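You operate a simulated robot arm through the tools that you are given. There is no shell and no other tool.

You are at the controls of a simulated two-armed robot. One attempt, no reset.

Task
Brush the flux off the board in the wash tray and dry it.
Fine: cleaner on the brush, then the air wand; brush and wand back, air off. What is to be rubbed or washed off counts as gone when no trace of it is left.

It is judged by the outcome, as a careful person would: the job done as asked, and still so three seconds after it is handed in. It fails if anything else is knocked over, pushed out of place, dropped, spilled or broken.

Robot
Two 7-joint arms with fingered hands on one trunk that stands fixed in place. Base frame: the origin is at the foot of the trunk, x ahead of it, y to its left, z up. Readings come in m, rad, newtons and seconds.
The left shoulder is at [0.07, 0.157, 1.214], the right one opposite. With the tool pointing down near the work surface each hand reaches from about 0.24 to 0.88 m from the base axis, measured 20 degrees to its own side. Payload 5 kg a hand.
The TCP of each hand is the grasp point between the finger pads, 0.031 m short of the fingertips. In the tool frame z runs along the fingers and y along their closing line. The gripper opens to 0.156 m; its body begins 0.088 m behind the TCP. The gripper is a hand of 4 fingers: y runs from the thumb to the fingers, the wrist lies at [0, 0, -0.249] in the tool frame, and closing takes about 1.5 s.
Orientation is told as [roll, pitch, yaw] about the base's x, y, z axes, in that order, counted from this pose: with the fingers straight down and closing along the base's y, the tool's x points along the base's -x, its y along +y and its z along -z.

Tools
- The arms move only by the tool arm_command. It takes "left_increments", "right_increments" or both (then of equal length, played together; a hand with none holds still); each is a list of rows, each a list of 7 numbers: the finger opening in mm, from 0 to 156, then the shift along the tool's x, y, z in units of 50 mm (1.0 is 50 mm), then the turn, a rotation vector about the tool's x, y, z in units of 4 degrees (1.0 is 4 degrees). In form: [[fingers, x, y, z, ax, ay, az], ...]. A call has 1 to 20 rows; each row shifts and turns the commanded pose from where the row before left it, along the tool's axes as they then stand. A call with a number of a shift or a turn outside -1 to 1 is refused whole. A row lasts 0.2 s, in which the tool goes at most 0.05 m and 0.15 rad; a call with a longer step from one row to the next is refused whole, and so is a gripper value outside its range. Where a pose cannot be reached the arm comes as near as it can. A force on the tool above 60 N (or 10 N above the force at the start of the call, whichever is more), or a blocked arm, ends the call early, and 0.2 s more pass. The fingers move at their own pace (about 0.108 m/s each) and stop on an object; they squeeze with about 32 N. The grip force told is the motor's: it shows also when the fingers shut on nothing. Time passes only in rows, and 0.2 s behind the last, so rows that do not move let the fingers close. The reply holds the time, the measured pose of the TCP, the force on the tool along the base axes, the opening and the grip force, in the units named above and with some noise, with the torque about the TCP (base axes, N m) and any sound that the robot's microphone picked up.
- Cameras (640 x 400 px; columns grow to the right, rows downward): "scene" is now at [0.1177, 0.0543, 1.4459]; the picture's right is [0.62, -0.79, 0.00], its down [-0.45, -0.35, -0.82] and it looks along [0.65, 0.51, -0.57] (base axes); focal length 338 px, centre (320, 200). "left" rides on the left gripper at [-0.072, 0.002, -0.111] in its tool frame; the picture's right is [-0.02, -1.00, 0.00], its down [0.84, -0.02, -0.54] and it looks along [0.54, -0.01, 0.84] (tool axes); focal length 234 px, centre (320, 200). "right" rides on the right gripper at [0.072, 0.002, -0.111] in its tool frame; the picture's right is [-0.02, 1.00, 0.00], its down [-0.84, -0.02, -0.54] and it looks along [-0.54, -0.01, 0.84] (tool axes); focal length 234 px, centre (320, 200). There is no depth. A picture from a camera that has moved, and an enlarged one, comes with that camera's place and axes in the base frame and with its lens.
- grab_frame(camera): a new picture of that camera. No time passes.
- slide_trunk(by): slides the trunk up (or, below 0, down) by that many m; the arms and the scene camera ride with it, the base frame stays. It gives what a move gives, with no picture.
- grasp_type(shape, hand): the hand has 4 fingers and takes this shape, open, in about a second: jaw (thumb against the fingers, like two jaws); tri (thumb and two fingers); tip (a fingertip pinch); poke (one finger out to press); point (the index stretched); flat (the hand flat); cup (the hand cupped); fist (a fist). The gripper value then closes the fingers along that shape, each until it touches; the sizes above hold for jaw. It gives what a move gives, with no picture.
- pan_tilt(pan, tilt): turns the head with the scene camera to pan (to the left, within 1.501 rad either way) and tilt (down, from -0.506 to 1.204), counted from straight ahead of the robot. It gives what a move gives.
- enlarge(camera, box): a new picture of the part [left, top, right, bottom] of that camera's present view, enlarged. No time passes.
- hand_in(): hands the job in; it is judged then, once.

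Nothing tells you positions but the pictures and the camera data. Unless the task says otherwise, let go and move clear before handing in.

The tools are called after "Call:" as name(argument=value, ...) on one line, values as JSON. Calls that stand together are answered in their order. arm_command: Moves the arms, as the interface text tells. Its arguments: {"type":"object","properties":{"left_increments":{"type":"array"},"right_increments":{"type":"array"}},"required":[]} The other tools are called the same way: slide_trunk (by) moves the trunk up or down; grasp_type (shape, hand) gives the hand a shape; pan_tilt (pan, tilt) turns the head that bears the scene camera; grab_frame (camera) takes a picture; enlarge (camera, box) takes an enlarged picture of a part of a camera's view; hand_in () hands the job in.

At the start:

```text
time_s: 0.0
left_tool_pos: [0.3544, 0.5046, 1.1694]
left_ee_rot: [0.001, -0.001, 0.0]
left_force: [-0.3, -0.9, -0.8]
left_torque: [0.0, 0.02, 0.02]
left_opening: 0.1558
left_finger_force: 0.0
left_shape: jaw
right_tool_pos: [0.5331, 0.0364, 1.1893]
right_ee_rot: [-0.001, -0.002, 0.0]
right_force: [-0.3, 0.0, -0.3]
right_torque: [-0.02, 0.04, 0.0]
right_opening: 0.1559
right_finger_force: 0.0
right_shape: jaw
trunk travel left (down, up): [-0.6, 0.34]
head pan, tilt (commanded): [0.663, 0.607]
```

scene: 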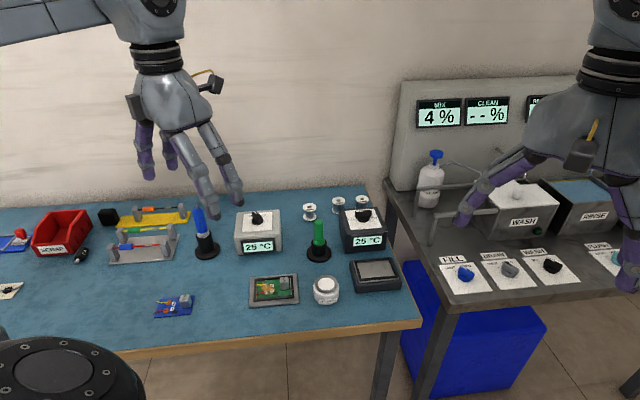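
right: 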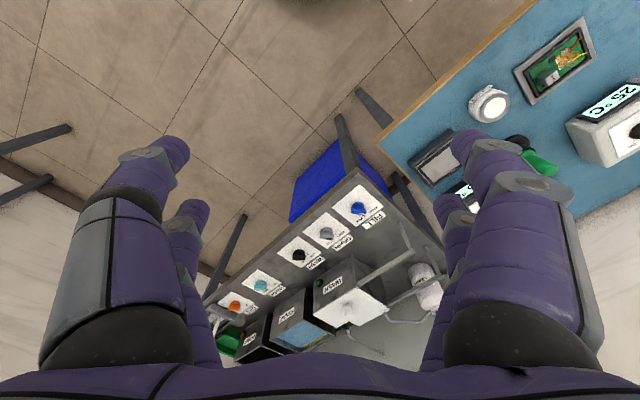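
left: 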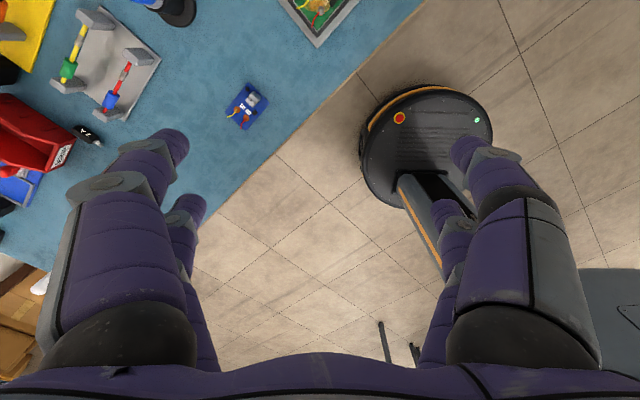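

I see a blue soldering bench to the left and a steel wash bench with knobs, wash and rinse tanks to the right. I'll look around to find the wash tray, board, brush, cleaner and air wand.

Call:
pan_tilt(pan=0.0, tilt=0.6)

```text
time_s: 1.0
left_tool_pos: [0.3547, 0.5059, 1.1695]
left_ee_rot: [0.0, -0.002, 0.0]
left_force: [0.9, 0.0, 0.1]
left_torque: [0.02, 0.01, 0.02]
left_opening: 0.156
left_finger_force: 0.0
left_shape: jaw
right_tool_pos: [0.5349, 0.0362, 1.189]
right_ee_rot: [0.002, -0.001, 0.001]
right_force: [0.1, 0.6, 0.6]
right_torque: [0.01, 0.0, -0.01]
right_opening: 0.156
right_finger_force: 0.0
right_shape: jaw
trunk travel left (down, up): [-0.6, 0.34]
head pan, tilt (commanded): [0.0, 0.6]
```

Head now looks straight ahead; I'll take a picture there.

Call:
grab_frame(camera="scene")

```text
taken
camera scene: at [0.1367, 0.0002, 1.4465], right [0.0, -1.0, 0.0], down [-0.57, 0.0, -0.82], along [0.82, 0.0, -0.57], focal length 338 px, centre (320, 200)
```

scene: 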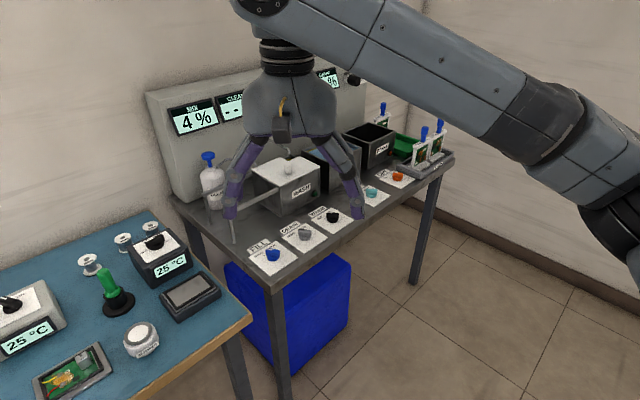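

The wash bench runs away ahead of me; the wash tray isn't obvious yet. I'll look further to the right and left.

Call:
pan_tilt(pan=-0.7, tilt=0.6)

Call:
grab_frame(camera="scene")

Call:
pan_tilt(pan=-1.4, tilt=0.6)

Call:
grab_frame(camera="scene")

Call:
pan_tilt(pan=1.3, tilt=0.6)

Call:
grab_frame(camera="scene")

```text
time_s: 2.1
left_tool_pos: [0.3544, 0.5047, 1.1696]
left_ee_rot: [0.0, 0.0, -0.001]
left_force: [-1.3, 0.6, 0.4]
left_torque: [0.02, -0.03, -0.01]
left_opening: 0.1559
left_finger_force: 0.1
left_shape: jaw
right_tool_pos: [0.5342, 0.0361, 1.1887]
right_ee_rot: [0.001, -0.002, -0.003]
right_force: [0.0, 0.1, 0.4]
right_torque: [0.01, 0.0, 0.01]
right_opening: 0.1559
right_finger_force: 0.2
right_shape: jaw
trunk travel left (down, up): [-0.6, 0.34]
head pan, tilt (commanded): [-0.7, 0.6]
```

```text
taken
camera scene: at [0.116, -0.0568, 1.4465], right [-0.64, -0.77, 0.0], down [-0.43, 0.36, -0.83], along [0.63, -0.53, -0.56], focal length 338 px, centre (320, 200)
```

scene: 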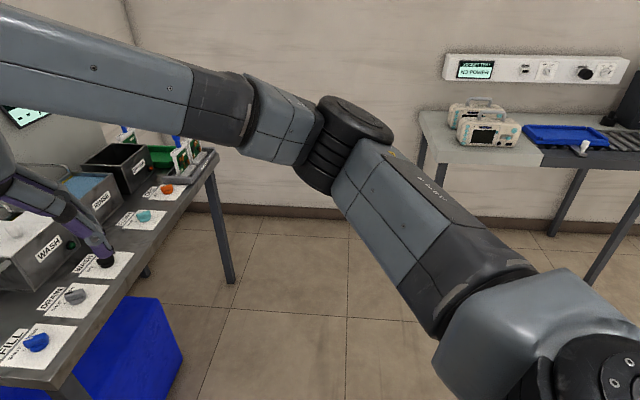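

```text
time_s: 3.2
left_tool_pos: [0.3561, 0.5043, 1.1692]
left_ee_rot: [0.0, 0.001, 0.0]
left_force: [0.1, -0.3, -0.2]
left_torque: [0.0, 0.02, 0.01]
left_opening: 0.1558
left_finger_force: 0.1
left_shape: jaw
right_tool_pos: [0.5336, 0.0366, 1.1885]
right_ee_rot: [0.001, -0.002, 0.0]
right_force: [-0.5, 0.3, -0.7]
right_torque: [0.03, 0.02, 0.02]
right_opening: 0.1559
right_finger_force: 0.0
right_shape: jaw
trunk travel left (down, up): [-0.6, 0.34]
head pan, tilt (commanded): [-1.4, 0.6]
```

```text
taken
camera scene: at [0.0635, -0.0871, 1.4465], right [-0.99, -0.17, 0.0], down [-0.1, 0.56, -0.83], along [0.14, -0.81, -0.56], focal length 338 px, centre (320, 200)
```

scene: 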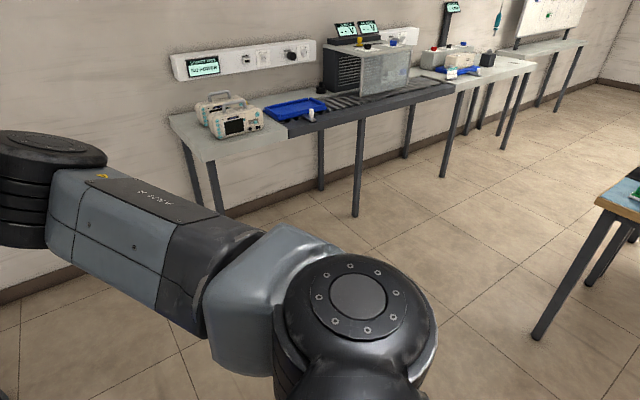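

```text
time_s: 5.6
left_tool_pos: [0.3547, 0.5045, 1.17]
left_ee_rot: [0.0, 0.0, 0.0]
left_force: [0.3, -0.5, 0.0]
left_torque: [0.04, 0.01, 0.05]
left_opening: 0.1557
left_finger_force: 0.0
left_shape: jaw
right_tool_pos: [0.5333, 0.0366, 1.19]
right_ee_rot: [0.001, -0.002, 0.0]
right_force: [-0.7, 0.1, -0.2]
right_torque: [-0.02, 0.01, -0.02]
right_opening: 0.156
right_finger_force: 0.0
right_shape: jaw
trunk travel left (down, up): [-0.6, 0.34]
head pan, tilt (commanded): [1.3, 0.6]
```

```text
taken
camera scene: at [0.0719, 0.0852, 1.4465], right [0.96, -0.27, 0.0], down [-0.15, -0.54, -0.82], along [0.22, 0.8, -0.57], focal length 338 px, centre (320, 200)
```

scene: 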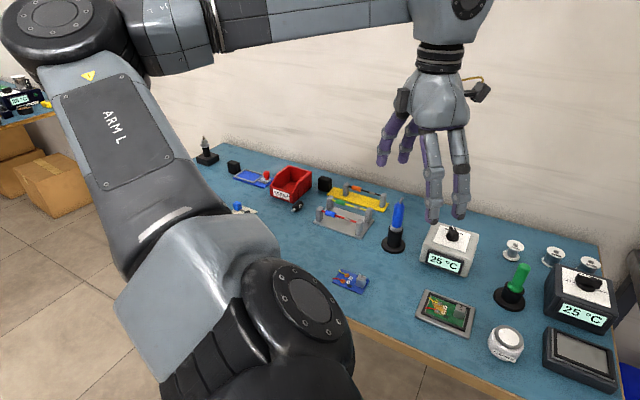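

There's a board in a grey tray on the blue bench, next to a round pot; stations stand at its back. I'll zoom in on these items.

Call:
pan_tilt(pan=0.95, tilt=0.75)

Call:
grab_frame(camera="scene")

Call:
enlarge(camera="scene", box=[320, 150, 520, 275])

Call:
enlarge(camera="scene", box=[120, 80, 320, 205])

Call:
enlarge(camera="scene", box=[440, 80, 640, 205])

```text
time_s: 6.4
left_tool_pos: [0.3548, 0.5061, 1.17]
left_ee_rot: [0.0, 0.0, 0.0]
left_force: [0.8, -0.1, -0.8]
left_torque: [0.04, -0.01, 0.03]
left_opening: 0.1561
left_finger_force: 0.0
left_shape: jaw
right_tool_pos: [0.5326, 0.0361, 1.1885]
right_ee_rot: [0.002, -0.002, 0.003]
right_force: [-1.2, -0.1, -0.2]
right_torque: [0.0, 0.03, -0.02]
right_opening: 0.1558
right_finger_force: 0.1
right_shape: jaw
trunk travel left (down, up): [-0.6, 0.34]
head pan, tilt (commanded): [0.949, 0.75]
```

```text
taken
camera scene: at [0.0964, 0.0675, 1.4337], right [0.81, -0.58, 0.0], down [-0.4, -0.56, -0.73], along [0.43, 0.6, -0.68], focal length 338 px, centre (320, 200)
```

scene: 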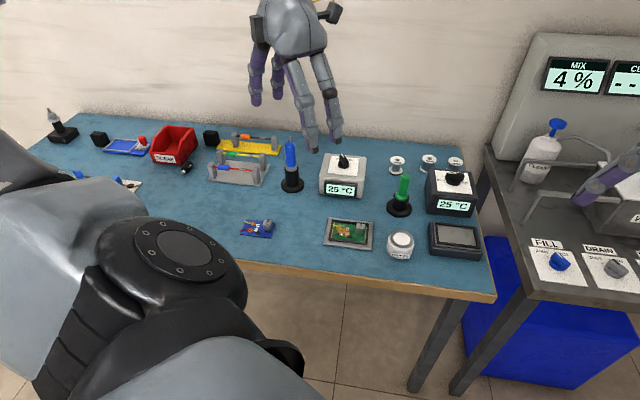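

```text
3.20 times, centred on (420, 212) of scene
camera zoom: at [0.0964, 0.0675, 1.4337], right [0.81, -0.58, 0.0], down [-0.4, -0.56, -0.73], along [0.43, 0.6, -0.68], focal length 1081 px, centre (0, 160)
```

zoom: 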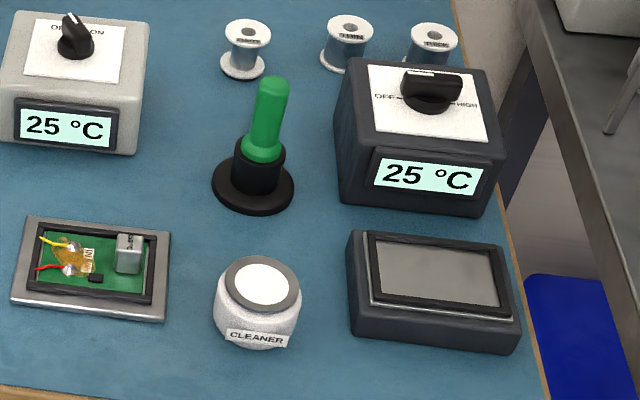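

```text
3.20 times, centred on (220, 142) of scene
camera zoom: at [0.0964, 0.0675, 1.4337], right [0.81, -0.58, 0.0], down [-0.4, -0.56, -0.73], along [0.43, 0.6, -0.68], focal length 1081 px, centre (640, 384)
```

zoom: 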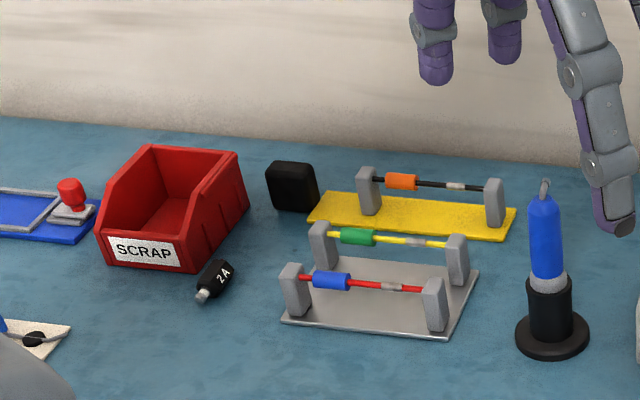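

```text
3.20 times, centred on (540, 142) of scene
camera zoom: at [0.0964, 0.0675, 1.4337], right [0.81, -0.58, 0.0], down [-0.4, -0.56, -0.73], along [0.43, 0.6, -0.68], focal length 1081 px, centre (-384, 384)
```

zoom: 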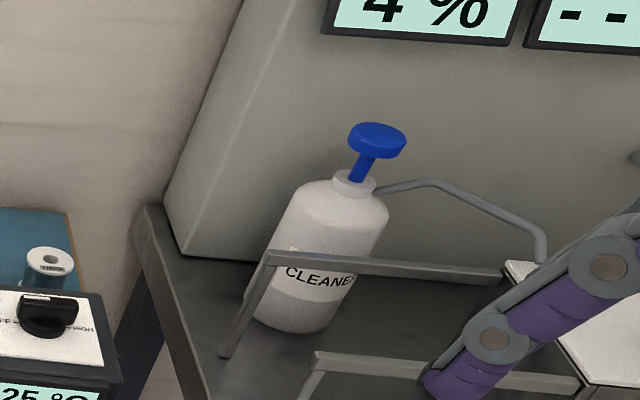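

The board with brown flux is in the grey tray, with a CLEANER pot beside it. I need to identify the brush and air wand; zooming in on the far left end of the bench and other places.

Call:
enlarge(camera="scene", box=[20, 90, 180, 190])

Call:
pan_tilt(pan=1.5, tilt=0.75)

Call:
grab_frame(camera="scene")

Call:
enlarge(camera="scene", box=[220, 80, 420, 205])

```text
4.00 times, centred on (100, 140) of scene
camera zoom: at [0.0964, 0.0675, 1.4337], right [0.81, -0.58, 0.0], down [-0.4, -0.56, -0.73], along [0.43, 0.6, -0.68], focal length 1351 px, centre (1200, 440)
```

zoom: 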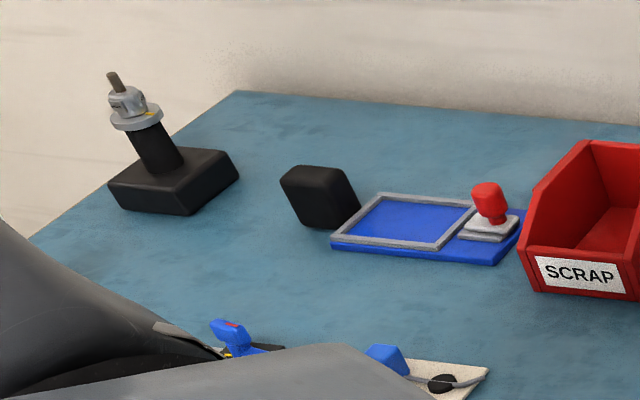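

```text
time_s: 7.4
left_tool_pos: [0.3551, 0.5044, 1.1694]
left_ee_rot: [0.0, 0.0, 0.002]
left_force: [-0.6, 0.6, 0.0]
left_torque: [-0.03, 0.03, 0.0]
left_opening: 0.1559
left_finger_force: 0.1
left_shape: jaw
right_tool_pos: [0.5335, 0.0357, 1.1899]
right_ee_rot: [0.001, -0.003, 0.002]
right_force: [0.6, 0.8, 0.0]
right_torque: [-0.01, 0.01, -0.01]
right_opening: 0.1558
right_finger_force: 0.1
right_shape: jaw
trunk travel left (down, up): [-0.6, 0.34]
head pan, tilt (commanded): [1.499, 0.75]
```

```text
taken
camera scene: at [0.0543, 0.0827, 1.4336], right [1.0, -0.07, 0.0], down [-0.05, -0.68, -0.73], along [0.05, 0.73, -0.68], focal length 338 px, centre (320, 200)
```

scene: 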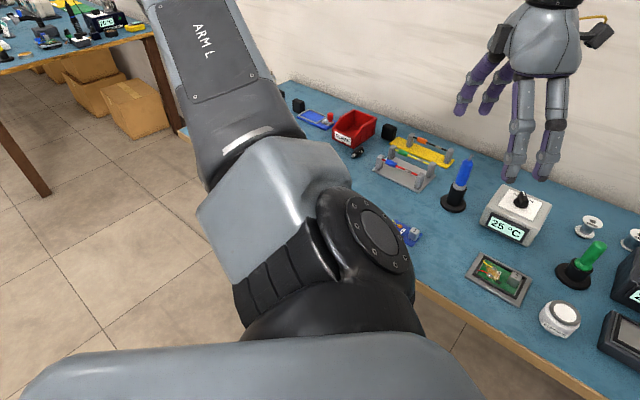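

```text
3.20 times, centred on (320, 142) of scene
camera zoom: at [0.0543, 0.0827, 1.4336], right [1.0, -0.07, 0.0], down [-0.05, -0.68, -0.73], along [0.05, 0.73, -0.68], focal length 1081 px, centre (320, 384)
```

zoom: 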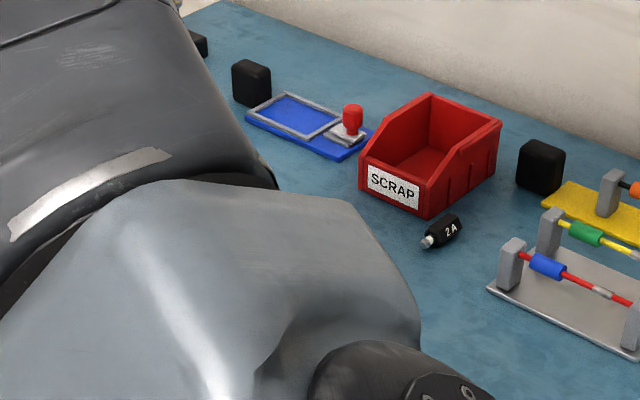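

No brush or wand on the left end. I need a clear view of the wash bench; I'll look at it enlarged and then move the right arm back if it blocks the view.

Call:
pan_tilt(pan=-0.1, tilt=0.6)

Call:
enlarge(camera="scene", box=[180, 70, 380, 195])

Call:
enlarge(camera="scene", box=[340, 80, 540, 205])

Call:
enlarge(camera="scene", box=[260, 150, 460, 275])

Call:
enlarge(camera="right", box=[200, 180, 460, 370])

```text
time_s: 9.1
left_tool_pos: [0.3554, 0.5052, 1.1712]
left_ee_rot: [0.0, 0.001, 0.0]
left_force: [0.4, 0.2, 0.4]
left_torque: [-0.06, 0.0, 0.01]
left_opening: 0.1561
left_finger_force: 0.1
left_shape: jaw
right_tool_pos: [0.5328, 0.0367, 1.1895]
right_ee_rot: [0.0, -0.001, 0.001]
right_force: [-0.5, -0.1, -0.6]
right_torque: [0.0, -0.02, 0.01]
right_opening: 0.1561
right_finger_force: 0.1
right_shape: jaw
trunk travel left (down, up): [-0.6, 0.34]
head pan, tilt (commanded): [-0.099, 0.6]
```

```text
3.20 times, centred on (280, 132) of scene
camera zoom: at [0.1362, -0.0086, 1.4465], right [-0.1, -1.0, 0.0], down [-0.56, 0.06, -0.82], along [0.82, -0.08, -0.57], focal length 1081 px, centre (448, 416)
```

zoom: 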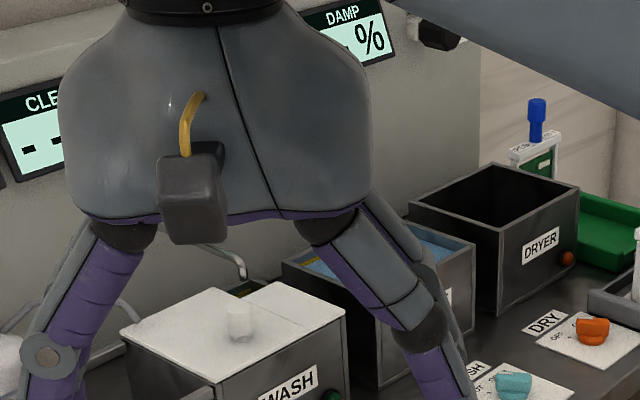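

```text
3.20 times, centred on (440, 142) of scene
camera zoom: at [0.1362, -0.0086, 1.4465], right [-0.1, -1.0, 0.0], down [-0.56, 0.06, -0.82], along [0.82, -0.08, -0.57], focal length 1081 px, centre (-64, 384)
```

zoom: 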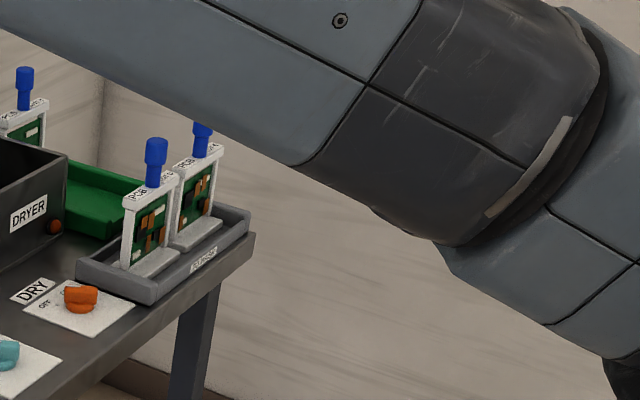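

```text
3.20 times, centred on (360, 212) of scene
camera zoom: at [0.1362, -0.0086, 1.4465], right [-0.1, -1.0, 0.0], down [-0.56, 0.06, -0.82], along [0.82, -0.08, -0.57], focal length 1081 px, centre (192, 160)
```

zoom: 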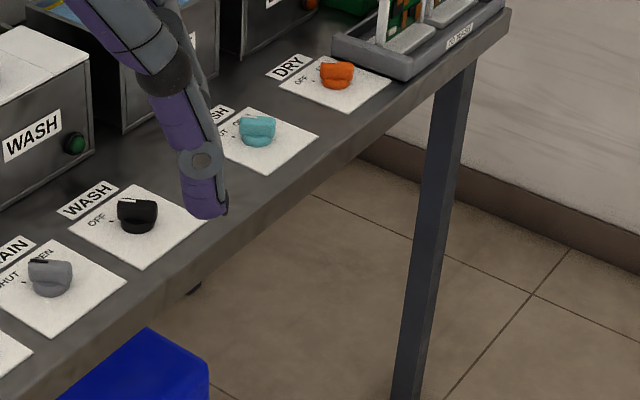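

```text
2.11 times, centred on (330, 275) of right
camera zoom: at [0.4624, 0.0392, 1.3005], right [0.02, 1.0, 0.0], down [0.84, -0.02, 0.55], along [0.55, -0.01, -0.84], focal length 493 px, centre (299, 42)
```

zoom: 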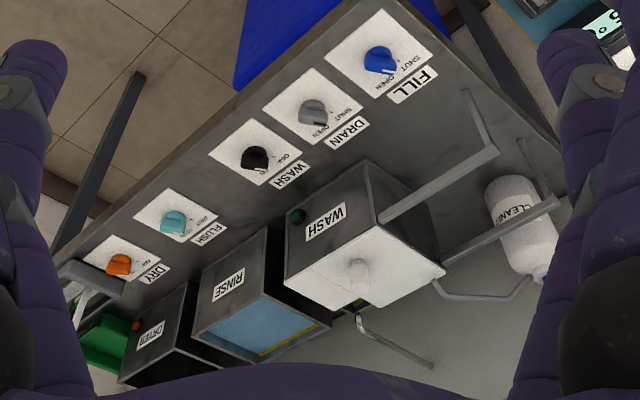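

The wash bench is a separate multi-board machine line. I'll look in detail at items on the blue bench through the left hand camera, including the ones hidden from the head.

Call:
enlarge(camera="left", box=[0, 0, 320, 200])

Call:
pan_tilt(pan=0.85, tilt=0.85)

Call:
grab_frame(camera="scene")

Call:
enlarge(camera="scene", box=[240, 140, 400, 240])

Call:
enlarge(camera="scene", box=[380, 130, 540, 230])

```text
2.00 times, centred on (160, 100) of left
camera zoom: at [0.4279, 0.5065, 1.2826], right [0.02, -1.0, 0.0], down [-0.84, -0.02, 0.54], along [-0.54, -0.01, -0.84], focal length 468 px, centre (640, 400)
```

zoom: 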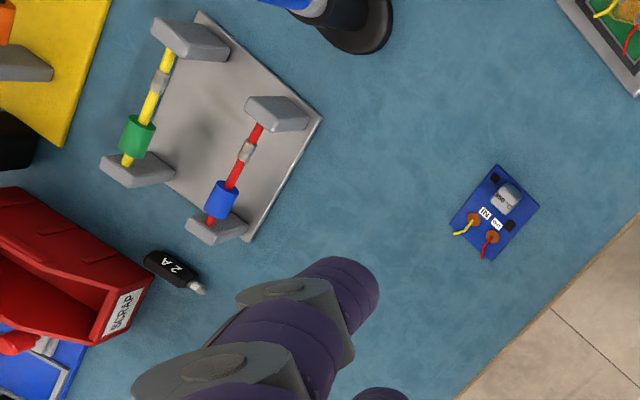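

```text
time_s: 10.3
left_tool_pos: [0.3549, 0.5045, 1.1704]
left_ee_rot: [0.0, 0.0, -0.001]
left_force: [0.0, 0.3, 0.7]
left_torque: [-0.01, -0.01, 0.0]
left_opening: 0.1556
left_finger_force: 0.0
left_shape: jaw
right_tool_pos: [0.5332, 0.0361, 1.1896]
right_ee_rot: [-0.001, -0.001, 0.0]
right_force: [0.1, 0.3, 0.0]
right_torque: [0.03, 0.0, 0.01]
right_opening: 0.1561
right_finger_force: 0.1
right_shape: jaw
trunk travel left (down, up): [-0.6, 0.34]
head pan, tilt (commanded): [0.85, 0.85]
```

```text
taken
camera scene: at [0.0999, 0.0587, 1.4256], right [0.75, -0.66, 0.0], down [-0.5, -0.56, -0.66], along [0.44, 0.5, -0.75], focal length 338 px, centre (320, 200)
```

scene: 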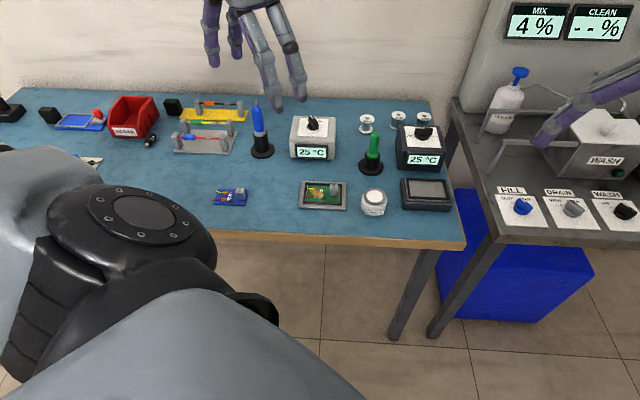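

```text
4.00 times, centred on (320, 190) of scene
camera zoom: at [0.0999, 0.0587, 1.4256], right [0.75, -0.66, 0.0], down [-0.5, -0.56, -0.66], along [0.44, 0.5, -0.75], focal length 1351 px, centre (320, 240)
```

zoom: 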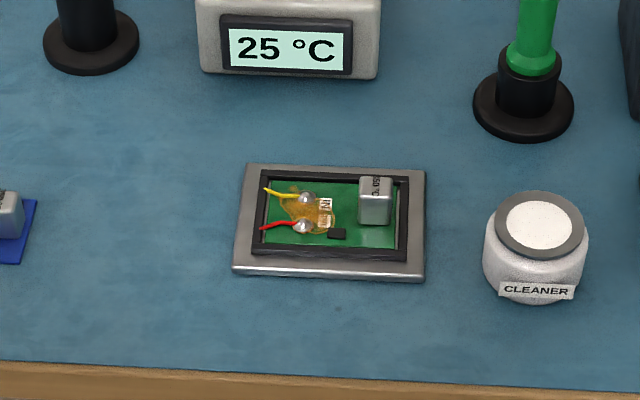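

```text
4.00 times, centred on (460, 180) of scene
camera zoom: at [0.0999, 0.0587, 1.4256], right [0.75, -0.66, 0.0], down [-0.5, -0.56, -0.66], along [0.44, 0.5, -0.75], focal length 1351 px, centre (-240, 280)
```

zoom: 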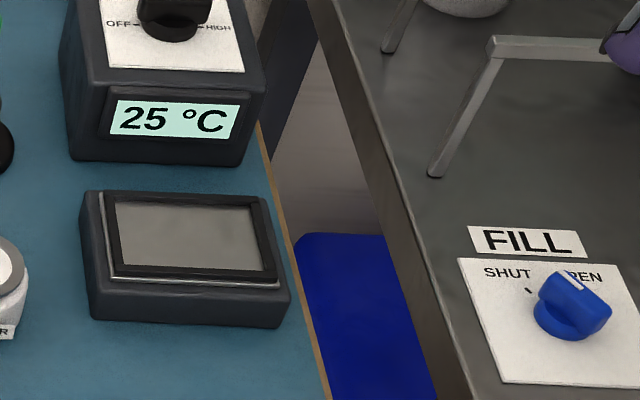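

I see the fluxed board, cleaner pot and a green handle in a holder, but no air wand yet. I'll pull the right arm back to the right to uncover the wash bench and its wall panel.

Call:
arm_command(right_increments=[[156, 0.4, -0.85, 0, 0, 0, 0], [156, 0.4, -0.85, 0, 0, 0, 0], [156, 0.4, -0.85, 0, 0, 0, 0], [156, 0.4, -0.85, 0, 0, 0, 0], [156, 0.4, -0.85, 0, 0, 0, 0], [156, 0.4, -0.85, 0, 0, 0, 0], [156, 0.4, -0.85, 0, 0, 0, 0], [156, 0.4, -0.85, 0, 0, 0, 0]])

Call:
pan_tilt(pan=0.0, tilt=0.5)

Call:
grab_frame(camera="scene")

```text
time_s: 12.1
left_tool_pos: [0.355, 0.5026, 1.1711]
left_ee_rot: [0.001, -0.001, 0.0]
left_force: [-0.1, -0.6, 0.1]
left_torque: [0.04, 0.03, 0.01]
left_opening: 0.1558
left_finger_force: 0.0
left_shape: jaw
right_tool_pos: [0.3702, -0.3039, 1.1911]
right_ee_rot: [0.003, 0.0, 0.001]
right_force: [-0.3, 0.1, 4.0]
right_torque: [0.05, -0.12, 0.01]
right_opening: 0.156
right_finger_force: 0.1
right_shape: jaw
trunk travel left (down, up): [-0.6, 0.34]
head pan, tilt (commanded): [0.85, 0.85]
```

```text
time_s: 13.2
left_tool_pos: [0.3563, 0.504, 1.1699]
left_ee_rot: [0.0, 0.001, -0.001]
left_force: [0.0, 1.1, 0.6]
left_torque: [-0.01, -0.01, -0.01]
left_opening: 0.1559
left_finger_force: 0.0
left_shape: jaw
right_tool_pos: [0.3716, -0.3002, 1.1893]
right_ee_rot: [-0.001, 0.008, 0.0]
right_force: [0.2, -0.1, -0.1]
right_torque: [0.0, 0.0, -0.01]
right_opening: 0.1558
right_finger_force: 0.2
right_shape: jaw
trunk travel left (down, up): [-0.6, 0.34]
head pan, tilt (commanded): [0.0, 0.499]
```

```text
taken
camera scene: at [0.1392, -0.0002, 1.4556], right [0.0, -1.0, 0.0], down [-0.48, 0.0, -0.88], along [0.88, 0.0, -0.48], focal length 338 px, centre (320, 200)
```

scene: 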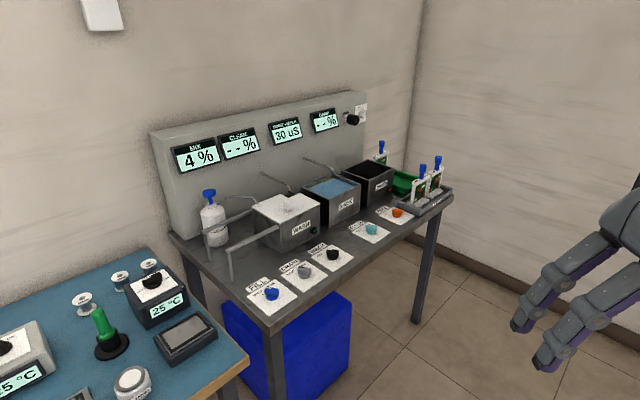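

Call:
enlarge(camera="scene", box=[240, 80, 400, 180])

Call:
enlarge(camera="scene", box=[340, 120, 500, 220])

Call:
enlarge(camera="scene", box=[160, 160, 320, 260])

Call:
enlarge(camera="scene", box=[60, 240, 260, 365])

```text
4.00 times, centred on (320, 130) of scene
camera zoom: at [0.1392, -0.0002, 1.4556], right [0.0, -1.0, 0.0], down [-0.48, 0.0, -0.88], along [0.88, 0.0, -0.48], focal length 1351 px, centre (320, 480)
```

zoom: 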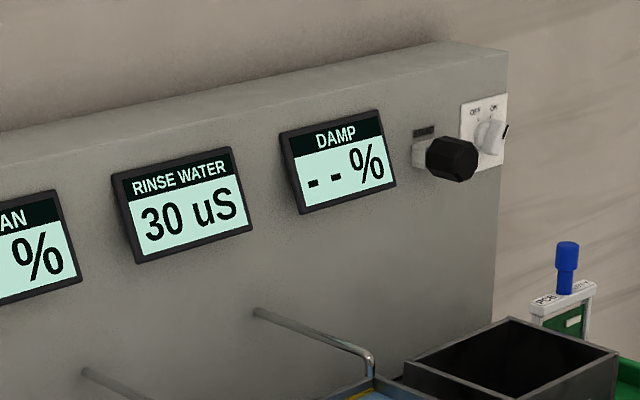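

```text
4.00 times, centred on (420, 170) of scene
camera zoom: at [0.1392, -0.0002, 1.4556], right [0.0, -1.0, 0.0], down [-0.48, 0.0, -0.88], along [0.88, 0.0, -0.48], focal length 1351 px, centre (-80, 320)
```

zoom: 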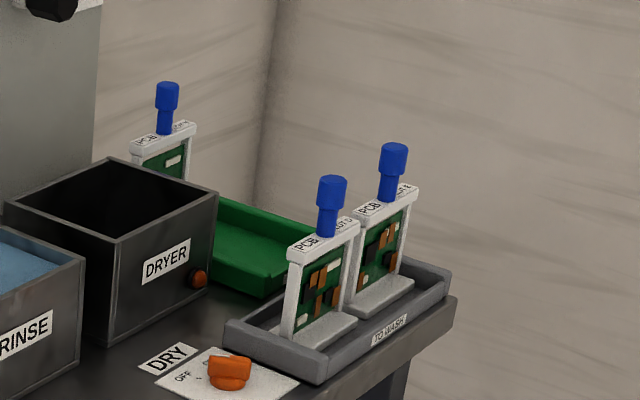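

```text
4.00 times, centred on (240, 210) of scene
camera zoom: at [0.1392, -0.0002, 1.4556], right [0.0, -1.0, 0.0], down [-0.48, 0.0, -0.88], along [0.88, 0.0, -0.48], focal length 1351 px, centre (640, 160)
```

zoom: 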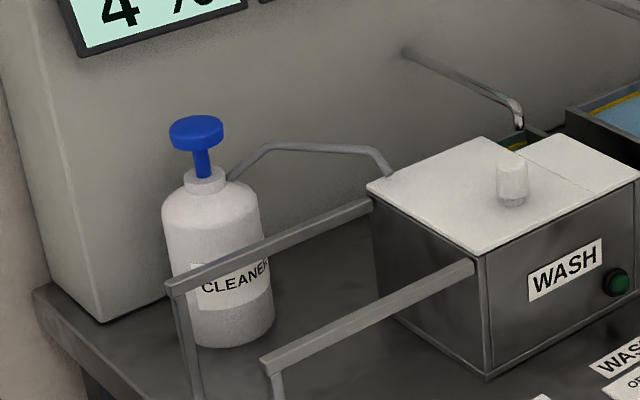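

```text
3.20 times, centred on (160, 302) of scene
camera zoom: at [0.1392, -0.0002, 1.4556], right [0.0, -1.0, 0.0], down [-0.48, 0.0, -0.88], along [0.88, 0.0, -0.48], focal length 1081 px, centre (832, -128)
```

zoom: 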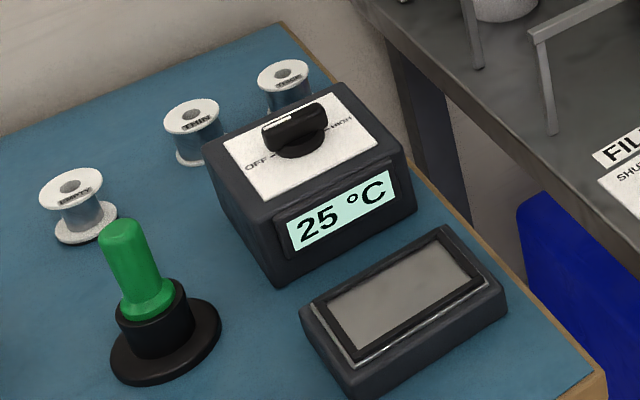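

No brush or wand on the wash bench. There's another blue bench behind-left and more benches on the right; let me look at those and below.

Call:
pan_tilt(pan=1.5, tilt=0.5)

Call:
grab_frame(camera="scene")

Call:
enlarge(camera="scene", box=[0, 0, 200, 125])

Call:
pan_tilt(pan=-1.5, tilt=0.9)

Call:
grab_frame(camera="scene")

Call:
enlarge(camera="scene", box=[160, 0, 560, 250])

```text
time_s: 14.8
left_tool_pos: [0.355, 0.5052, 1.1695]
left_ee_rot: [-0.001, 0.0, 0.0]
left_force: [0.5, -0.3, 0.0]
left_torque: [0.01, 0.0, 0.01]
left_opening: 0.1558
left_finger_force: 0.1
left_shape: jaw
right_tool_pos: [0.3701, -0.301, 1.1878]
right_ee_rot: [-0.001, 0.01, -0.001]
right_force: [-0.3, 0.3, 0.0]
right_torque: [0.0, -0.02, -0.02]
right_opening: 0.1556
right_finger_force: 0.1
right_shape: jaw
trunk travel left (down, up): [-0.6, 0.34]
head pan, tilt (commanded): [1.499, 0.499]
```

```text
taken
camera scene: at [0.0548, 0.0905, 1.4556], right [1.0, -0.07, 0.0], down [-0.03, -0.48, -0.88], along [0.06, 0.88, -0.48], focal length 338 px, centre (320, 200)
```

scene: 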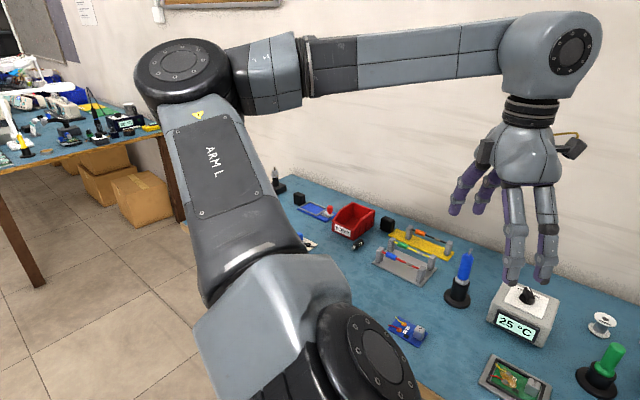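

```text
3.20 times, centred on (100, 62) of scene
camera zoom: at [0.0548, 0.0905, 1.4556], right [1.0, -0.07, 0.0], down [-0.03, -0.48, -0.88], along [0.06, 0.88, -0.48], focal length 1081 px, centre (1024, 640)
```

zoom: 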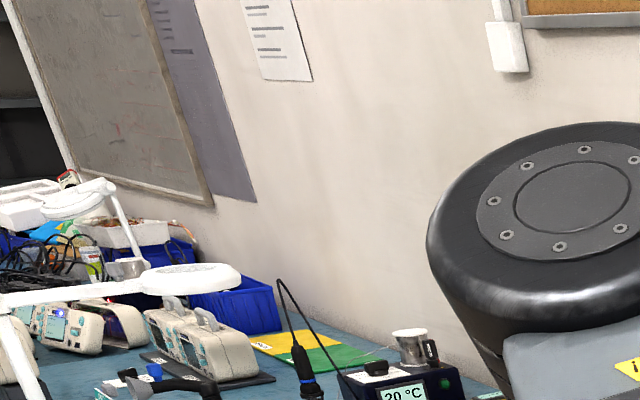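

```text
time_s: 17.4
left_tool_pos: [0.3535, 0.5053, 1.1705]
left_ee_rot: [0.001, -0.001, -0.001]
left_force: [-0.4, -0.1, -0.3]
left_torque: [0.01, -0.01, 0.0]
left_opening: 0.1561
left_finger_force: 0.1
left_shape: jaw
right_tool_pos: [0.3704, -0.3016, 1.1889]
right_ee_rot: [0.0, 0.009, 0.0]
right_force: [0.3, 0.4, 0.4]
right_torque: [-0.01, -0.04, -0.01]
right_opening: 0.1558
right_finger_force: 0.0
right_shape: jaw
trunk travel left (down, up): [-0.6, 0.34]
head pan, tilt (commanded): [-1.499, 0.901]
```

```text
taken
camera scene: at [0.0537, -0.0755, 1.4217], right [-1.0, -0.07, 0.0], down [-0.06, 0.78, -0.62], along [0.04, -0.62, -0.78], focal length 338 px, centre (320, 200)
```

scene: 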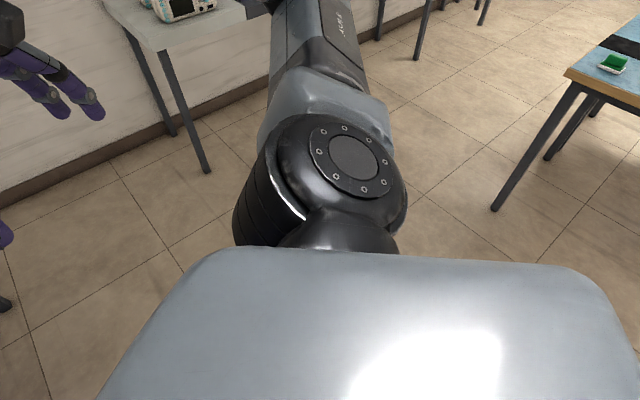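

```text
1.60 times, centred on (360, 125) of scene
camera zoom: at [0.0537, -0.0755, 1.4217], right [-1.0, -0.07, 0.0], down [-0.06, 0.78, -0.62], along [0.04, -0.62, -0.78], focal length 540 px, centre (256, 320)
```

zoom: 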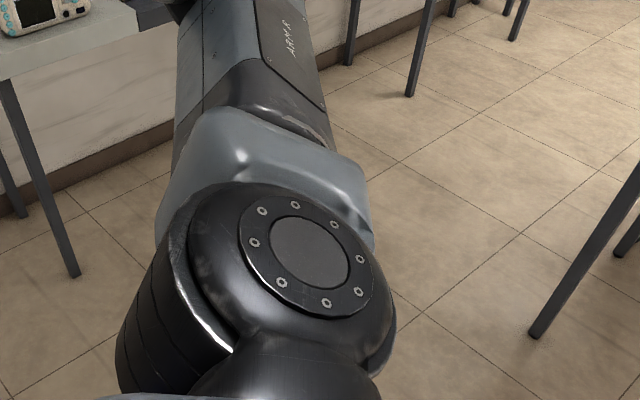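

The reachable candidates are all on the near blue bench. I'll move the left hand forward above the board area so its camera can look closely at the tray, cleaner pot, green handle and dark boxes.

Call:
arm_command(left_increments=[[156, -1, 0, 0, 0, 0, 0], [156, -1, 0, 0, 0, 0, 0], [156, -1, 0, 0, 0, 0, 0], [156, -1, 0, 0, 0, 0, 0], [156, -1, 0, 0, 0, 0, 0], [156, -1, 0, 0, 0, 0, 0], [156, -0.5, -0.5, 0, 0, 0, 0]])

Call:
grab_frame(camera="left")

Call:
enlarge(camera="left", box=[200, 0, 440, 150])

```text
time_s: 19.1
left_tool_pos: [0.6826, 0.4791, 1.1673]
left_ee_rot: [0.001, 0.004, 0.001]
left_force: [1.0, 0.8, -1.3]
left_torque: [0.01, 0.05, -0.05]
left_opening: 0.1557
left_finger_force: 0.1
left_shape: jaw
right_tool_pos: [0.3762, -0.3013, 1.1896]
right_ee_rot: [0.0, 0.004, 0.001]
right_force: [0.9, 0.5, -0.1]
right_torque: [0.04, 0.05, 0.01]
right_opening: 0.1561
right_finger_force: 0.1
right_shape: jaw
trunk travel left (down, up): [-0.6, 0.34]
head pan, tilt (commanded): [-1.499, 0.901]
```

```text
taken
camera left: at [0.7564, 0.4813, 1.2794], right [0.02, -1.0, 0.0], down [-0.84, -0.02, 0.55], along [-0.55, -0.01, -0.84], focal length 234 px, centre (320, 200)
```

left: 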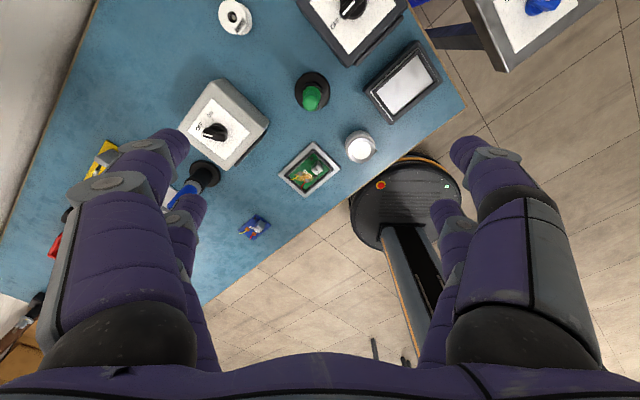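

```text
2.67 times, centred on (320, 75) of left
camera zoom: at [0.7564, 0.4813, 1.2794], right [0.02, -1.0, 0.0], down [-0.84, -0.02, 0.55], along [-0.55, -0.01, -0.84], focal length 624 px, centre (320, 533)
```

zoom: 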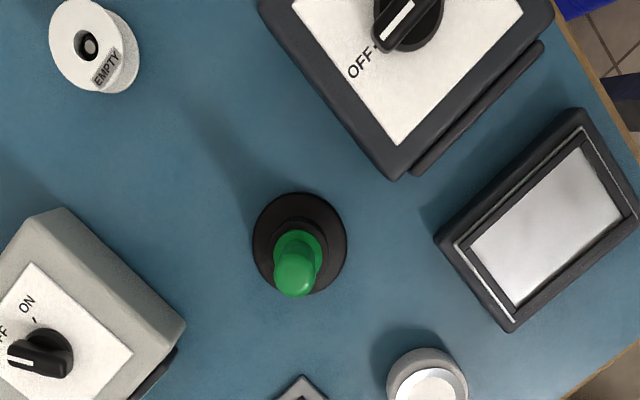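

I can see all the candidates from above; zooming in on the tray, cleaner and dark boxes.

Call:
enlarge(camera="left", box=[270, 120, 390, 195])

Call:
enlarge(camera="left", box=[280, 0, 460, 112])

Call:
enlarge(camera="left", box=[130, 70, 290, 240])

Call:
pan_tilt(pan=0.6, tilt=0.2)

Call:
grab_frame(camera="scene")

```text
5.33 times, centred on (330, 158) of left
camera zoom: at [0.7564, 0.4813, 1.2794], right [0.02, -1.0, 0.0], down [-0.84, -0.02, 0.55], along [-0.55, -0.01, -0.84], focal length 1249 px, centre (267, 427)
```

zoom: 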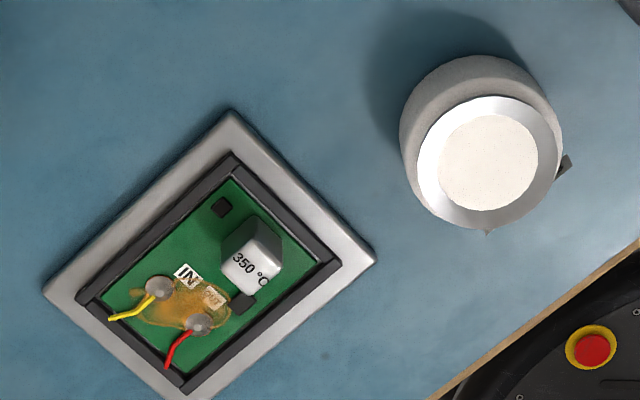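

```text
3.56 times, centred on (370, 56) of left
camera zoom: at [0.7564, 0.4813, 1.2794], right [0.02, -1.0, 0.0], down [-0.84, -0.02, 0.55], along [-0.55, -0.01, -0.84], focal length 833 px, centre (142, 712)
```

zoom: 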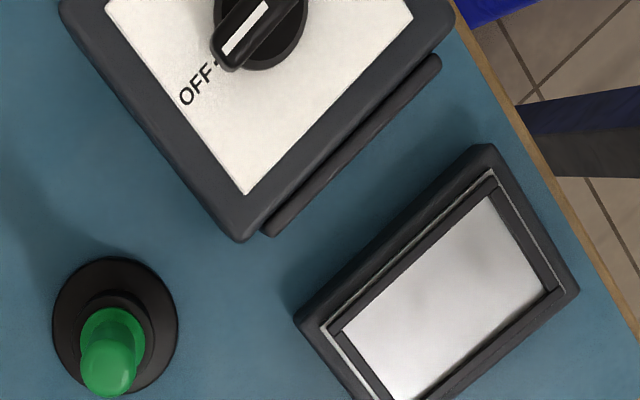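

```text
2.35 times, centred on (210, 155) of left
camera zoom: at [0.7564, 0.4813, 1.2794], right [0.02, -1.0, 0.0], down [-0.84, -0.02, 0.55], along [-0.55, -0.01, -0.84], focal length 551 px, centre (579, 306)
```

zoom: 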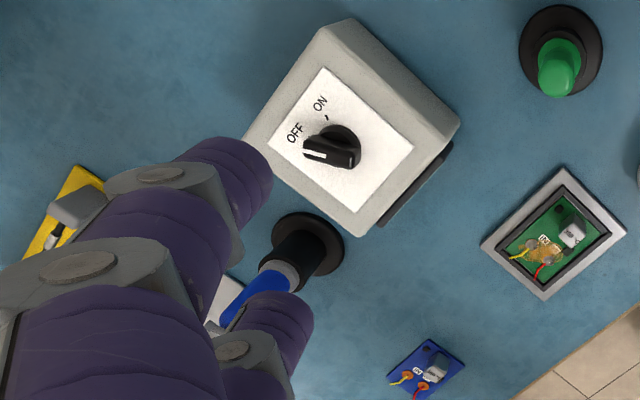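

```text
time_s: 21.1
left_tool_pos: [0.678, 0.4786, 1.1697]
left_ee_rot: [0.001, 0.0, 0.0]
left_force: [-0.3, 0.4, -0.1]
left_torque: [-0.01, 0.02, 0.01]
left_opening: 0.1558
left_finger_force: 0.1
left_shape: jaw
right_tool_pos: [0.3705, -0.3009, 1.192]
right_ee_rot: [0.0, -0.002, -0.001]
right_force: [-0.5, 0.1, -0.5]
right_torque: [0.0, -0.02, 0.01]
right_opening: 0.1558
right_finger_force: 0.1
right_shape: jaw
trunk travel left (down, up): [-0.6, 0.34]
head pan, tilt (commanded): [0.6, 0.201]
```

```text
taken
camera scene: at [0.1252, 0.0523, 1.4833], right [0.56, -0.83, 0.0], down [-0.16, -0.11, -0.98], along [0.81, 0.55, -0.2], focal length 338 px, centre (320, 200)
```

scene: 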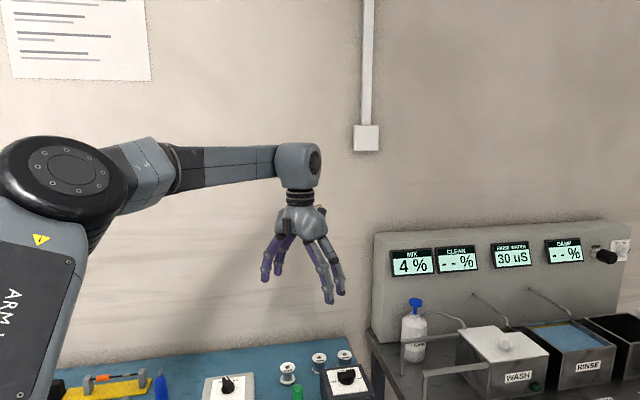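

The bench has iron, spools, board tray, cleaner pot, green handle — still need the air wand. With the left arm stretched forward, I'll recheck the left part of the bench with the head.

Call:
pan_tilt(pan=1.45, tilt=0.8)

Call:
grab_frame(camera="scene")

Call:
pan_tilt(pan=1.1, tilt=0.7)

Call:
grab_frame(camera="scene")

```text
time_s: 22.2
left_tool_pos: [0.6782, 0.4793, 1.1708]
left_ee_rot: [0.0, 0.001, 0.0]
left_force: [-0.5, -0.2, 0.0]
left_torque: [0.01, -0.01, 0.03]
left_opening: 0.156
left_finger_force: 0.1
left_shape: jaw
right_tool_pos: [0.3707, -0.3009, 1.1916]
right_ee_rot: [0.0, -0.001, 0.0]
right_force: [-0.8, 0.0, -0.4]
right_torque: [-0.01, 0.02, 0.01]
right_opening: 0.1558
right_finger_force: 0.1
right_shape: jaw
trunk travel left (down, up): [-0.6, 0.34]
head pan, tilt (commanded): [1.45, 0.799]
```

```text
taken
camera scene: at [0.0581, 0.0799, 1.4297], right [0.99, -0.12, 0.0], down [-0.09, -0.71, -0.7], along [0.08, 0.69, -0.72], focal length 338 px, centre (320, 200)
```

scene: 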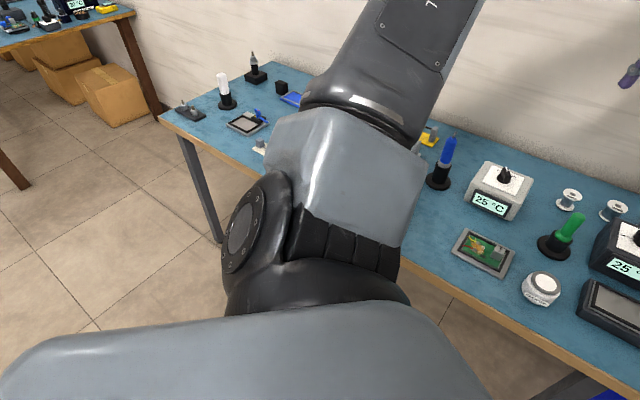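

```text
time_s: 23.1
left_tool_pos: [0.6778, 0.4808, 1.1699]
left_ee_rot: [0.001, -0.001, 0.0]
left_force: [1.1, 0.7, -0.9]
left_torque: [0.03, 0.01, 0.01]
left_opening: 0.1559
left_finger_force: 0.1
left_shape: jaw
right_tool_pos: [0.3711, -0.3003, 1.1923]
right_ee_rot: [0.001, -0.003, 0.0]
right_force: [0.8, 0.0, 0.4]
right_torque: [-0.04, -0.02, -0.02]
right_opening: 0.1559
right_finger_force: 0.2
right_shape: jaw
trunk travel left (down, up): [-0.6, 0.34]
head pan, tilt (commanded): [1.1, 0.7]
```

```text
taken
camera scene: at [0.0867, 0.0755, 1.4379], right [0.89, -0.45, 0.0], down [-0.29, -0.57, -0.76], along [0.35, 0.68, -0.64], focal length 338 px, centre (320, 200)
```

scene: 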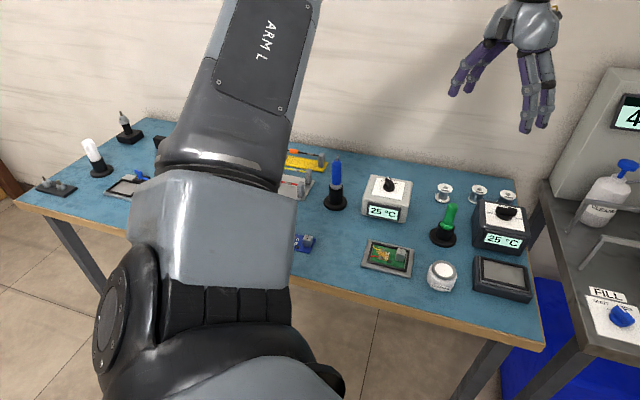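

There's more at the far-left end of the bench: a white tool in a stand, another tray and some switches. Zooming in there.

Call:
enlarge(camera="scene", box=[20, 90, 180, 210])

Call:
pan_tilt(pan=1.45, tilt=0.8)

Call:
enlarge(camera="scene", box=[150, 30, 310, 170])

```text
3.33 times, centred on (100, 150) of scene
camera zoom: at [0.0867, 0.0755, 1.4379], right [0.89, -0.45, 0.0], down [-0.29, -0.57, -0.76], along [0.35, 0.68, -0.64], focal length 1126 px, centre (1053, 367)
```

zoom: 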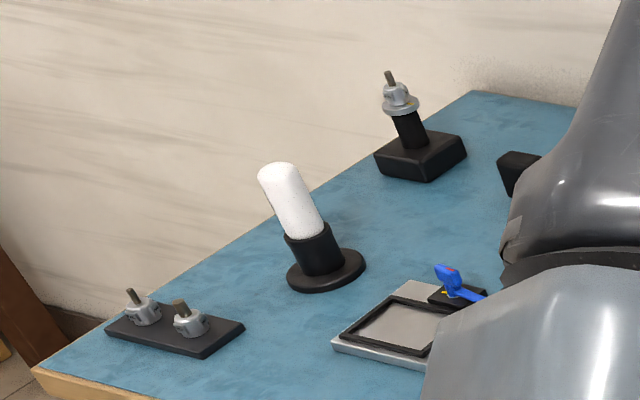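

```text
time_s: 23.9
left_tool_pos: [0.6785, 0.48, 1.1703]
left_ee_rot: [0.002, 0.0, 0.0]
left_force: [-0.1, 0.4, 0.9]
left_torque: [0.02, 0.0, 0.01]
left_opening: 0.1561
left_finger_force: 0.1
left_shape: jaw
right_tool_pos: [0.3699, -0.3012, 1.191]
right_ee_rot: [0.0, -0.001, 0.001]
right_force: [-1.0, 0.1, -0.8]
right_torque: [0.01, 0.02, 0.0]
right_opening: 0.1559
right_finger_force: 0.2
right_shape: jaw
trunk travel left (down, up): [-0.6, 0.34]
head pan, tilt (commanded): [1.45, 0.799]
```

```text
2.86 times, centred on (230, 100) of scene
camera zoom: at [0.0581, 0.0798, 1.4297], right [0.99, -0.12, 0.0], down [-0.09, -0.71, -0.7], along [0.08, 0.69, -0.72], focal length 965 px, centre (577, 486)
```

zoom: 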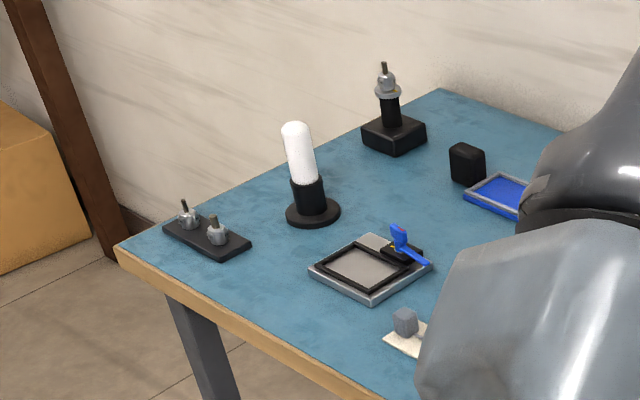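

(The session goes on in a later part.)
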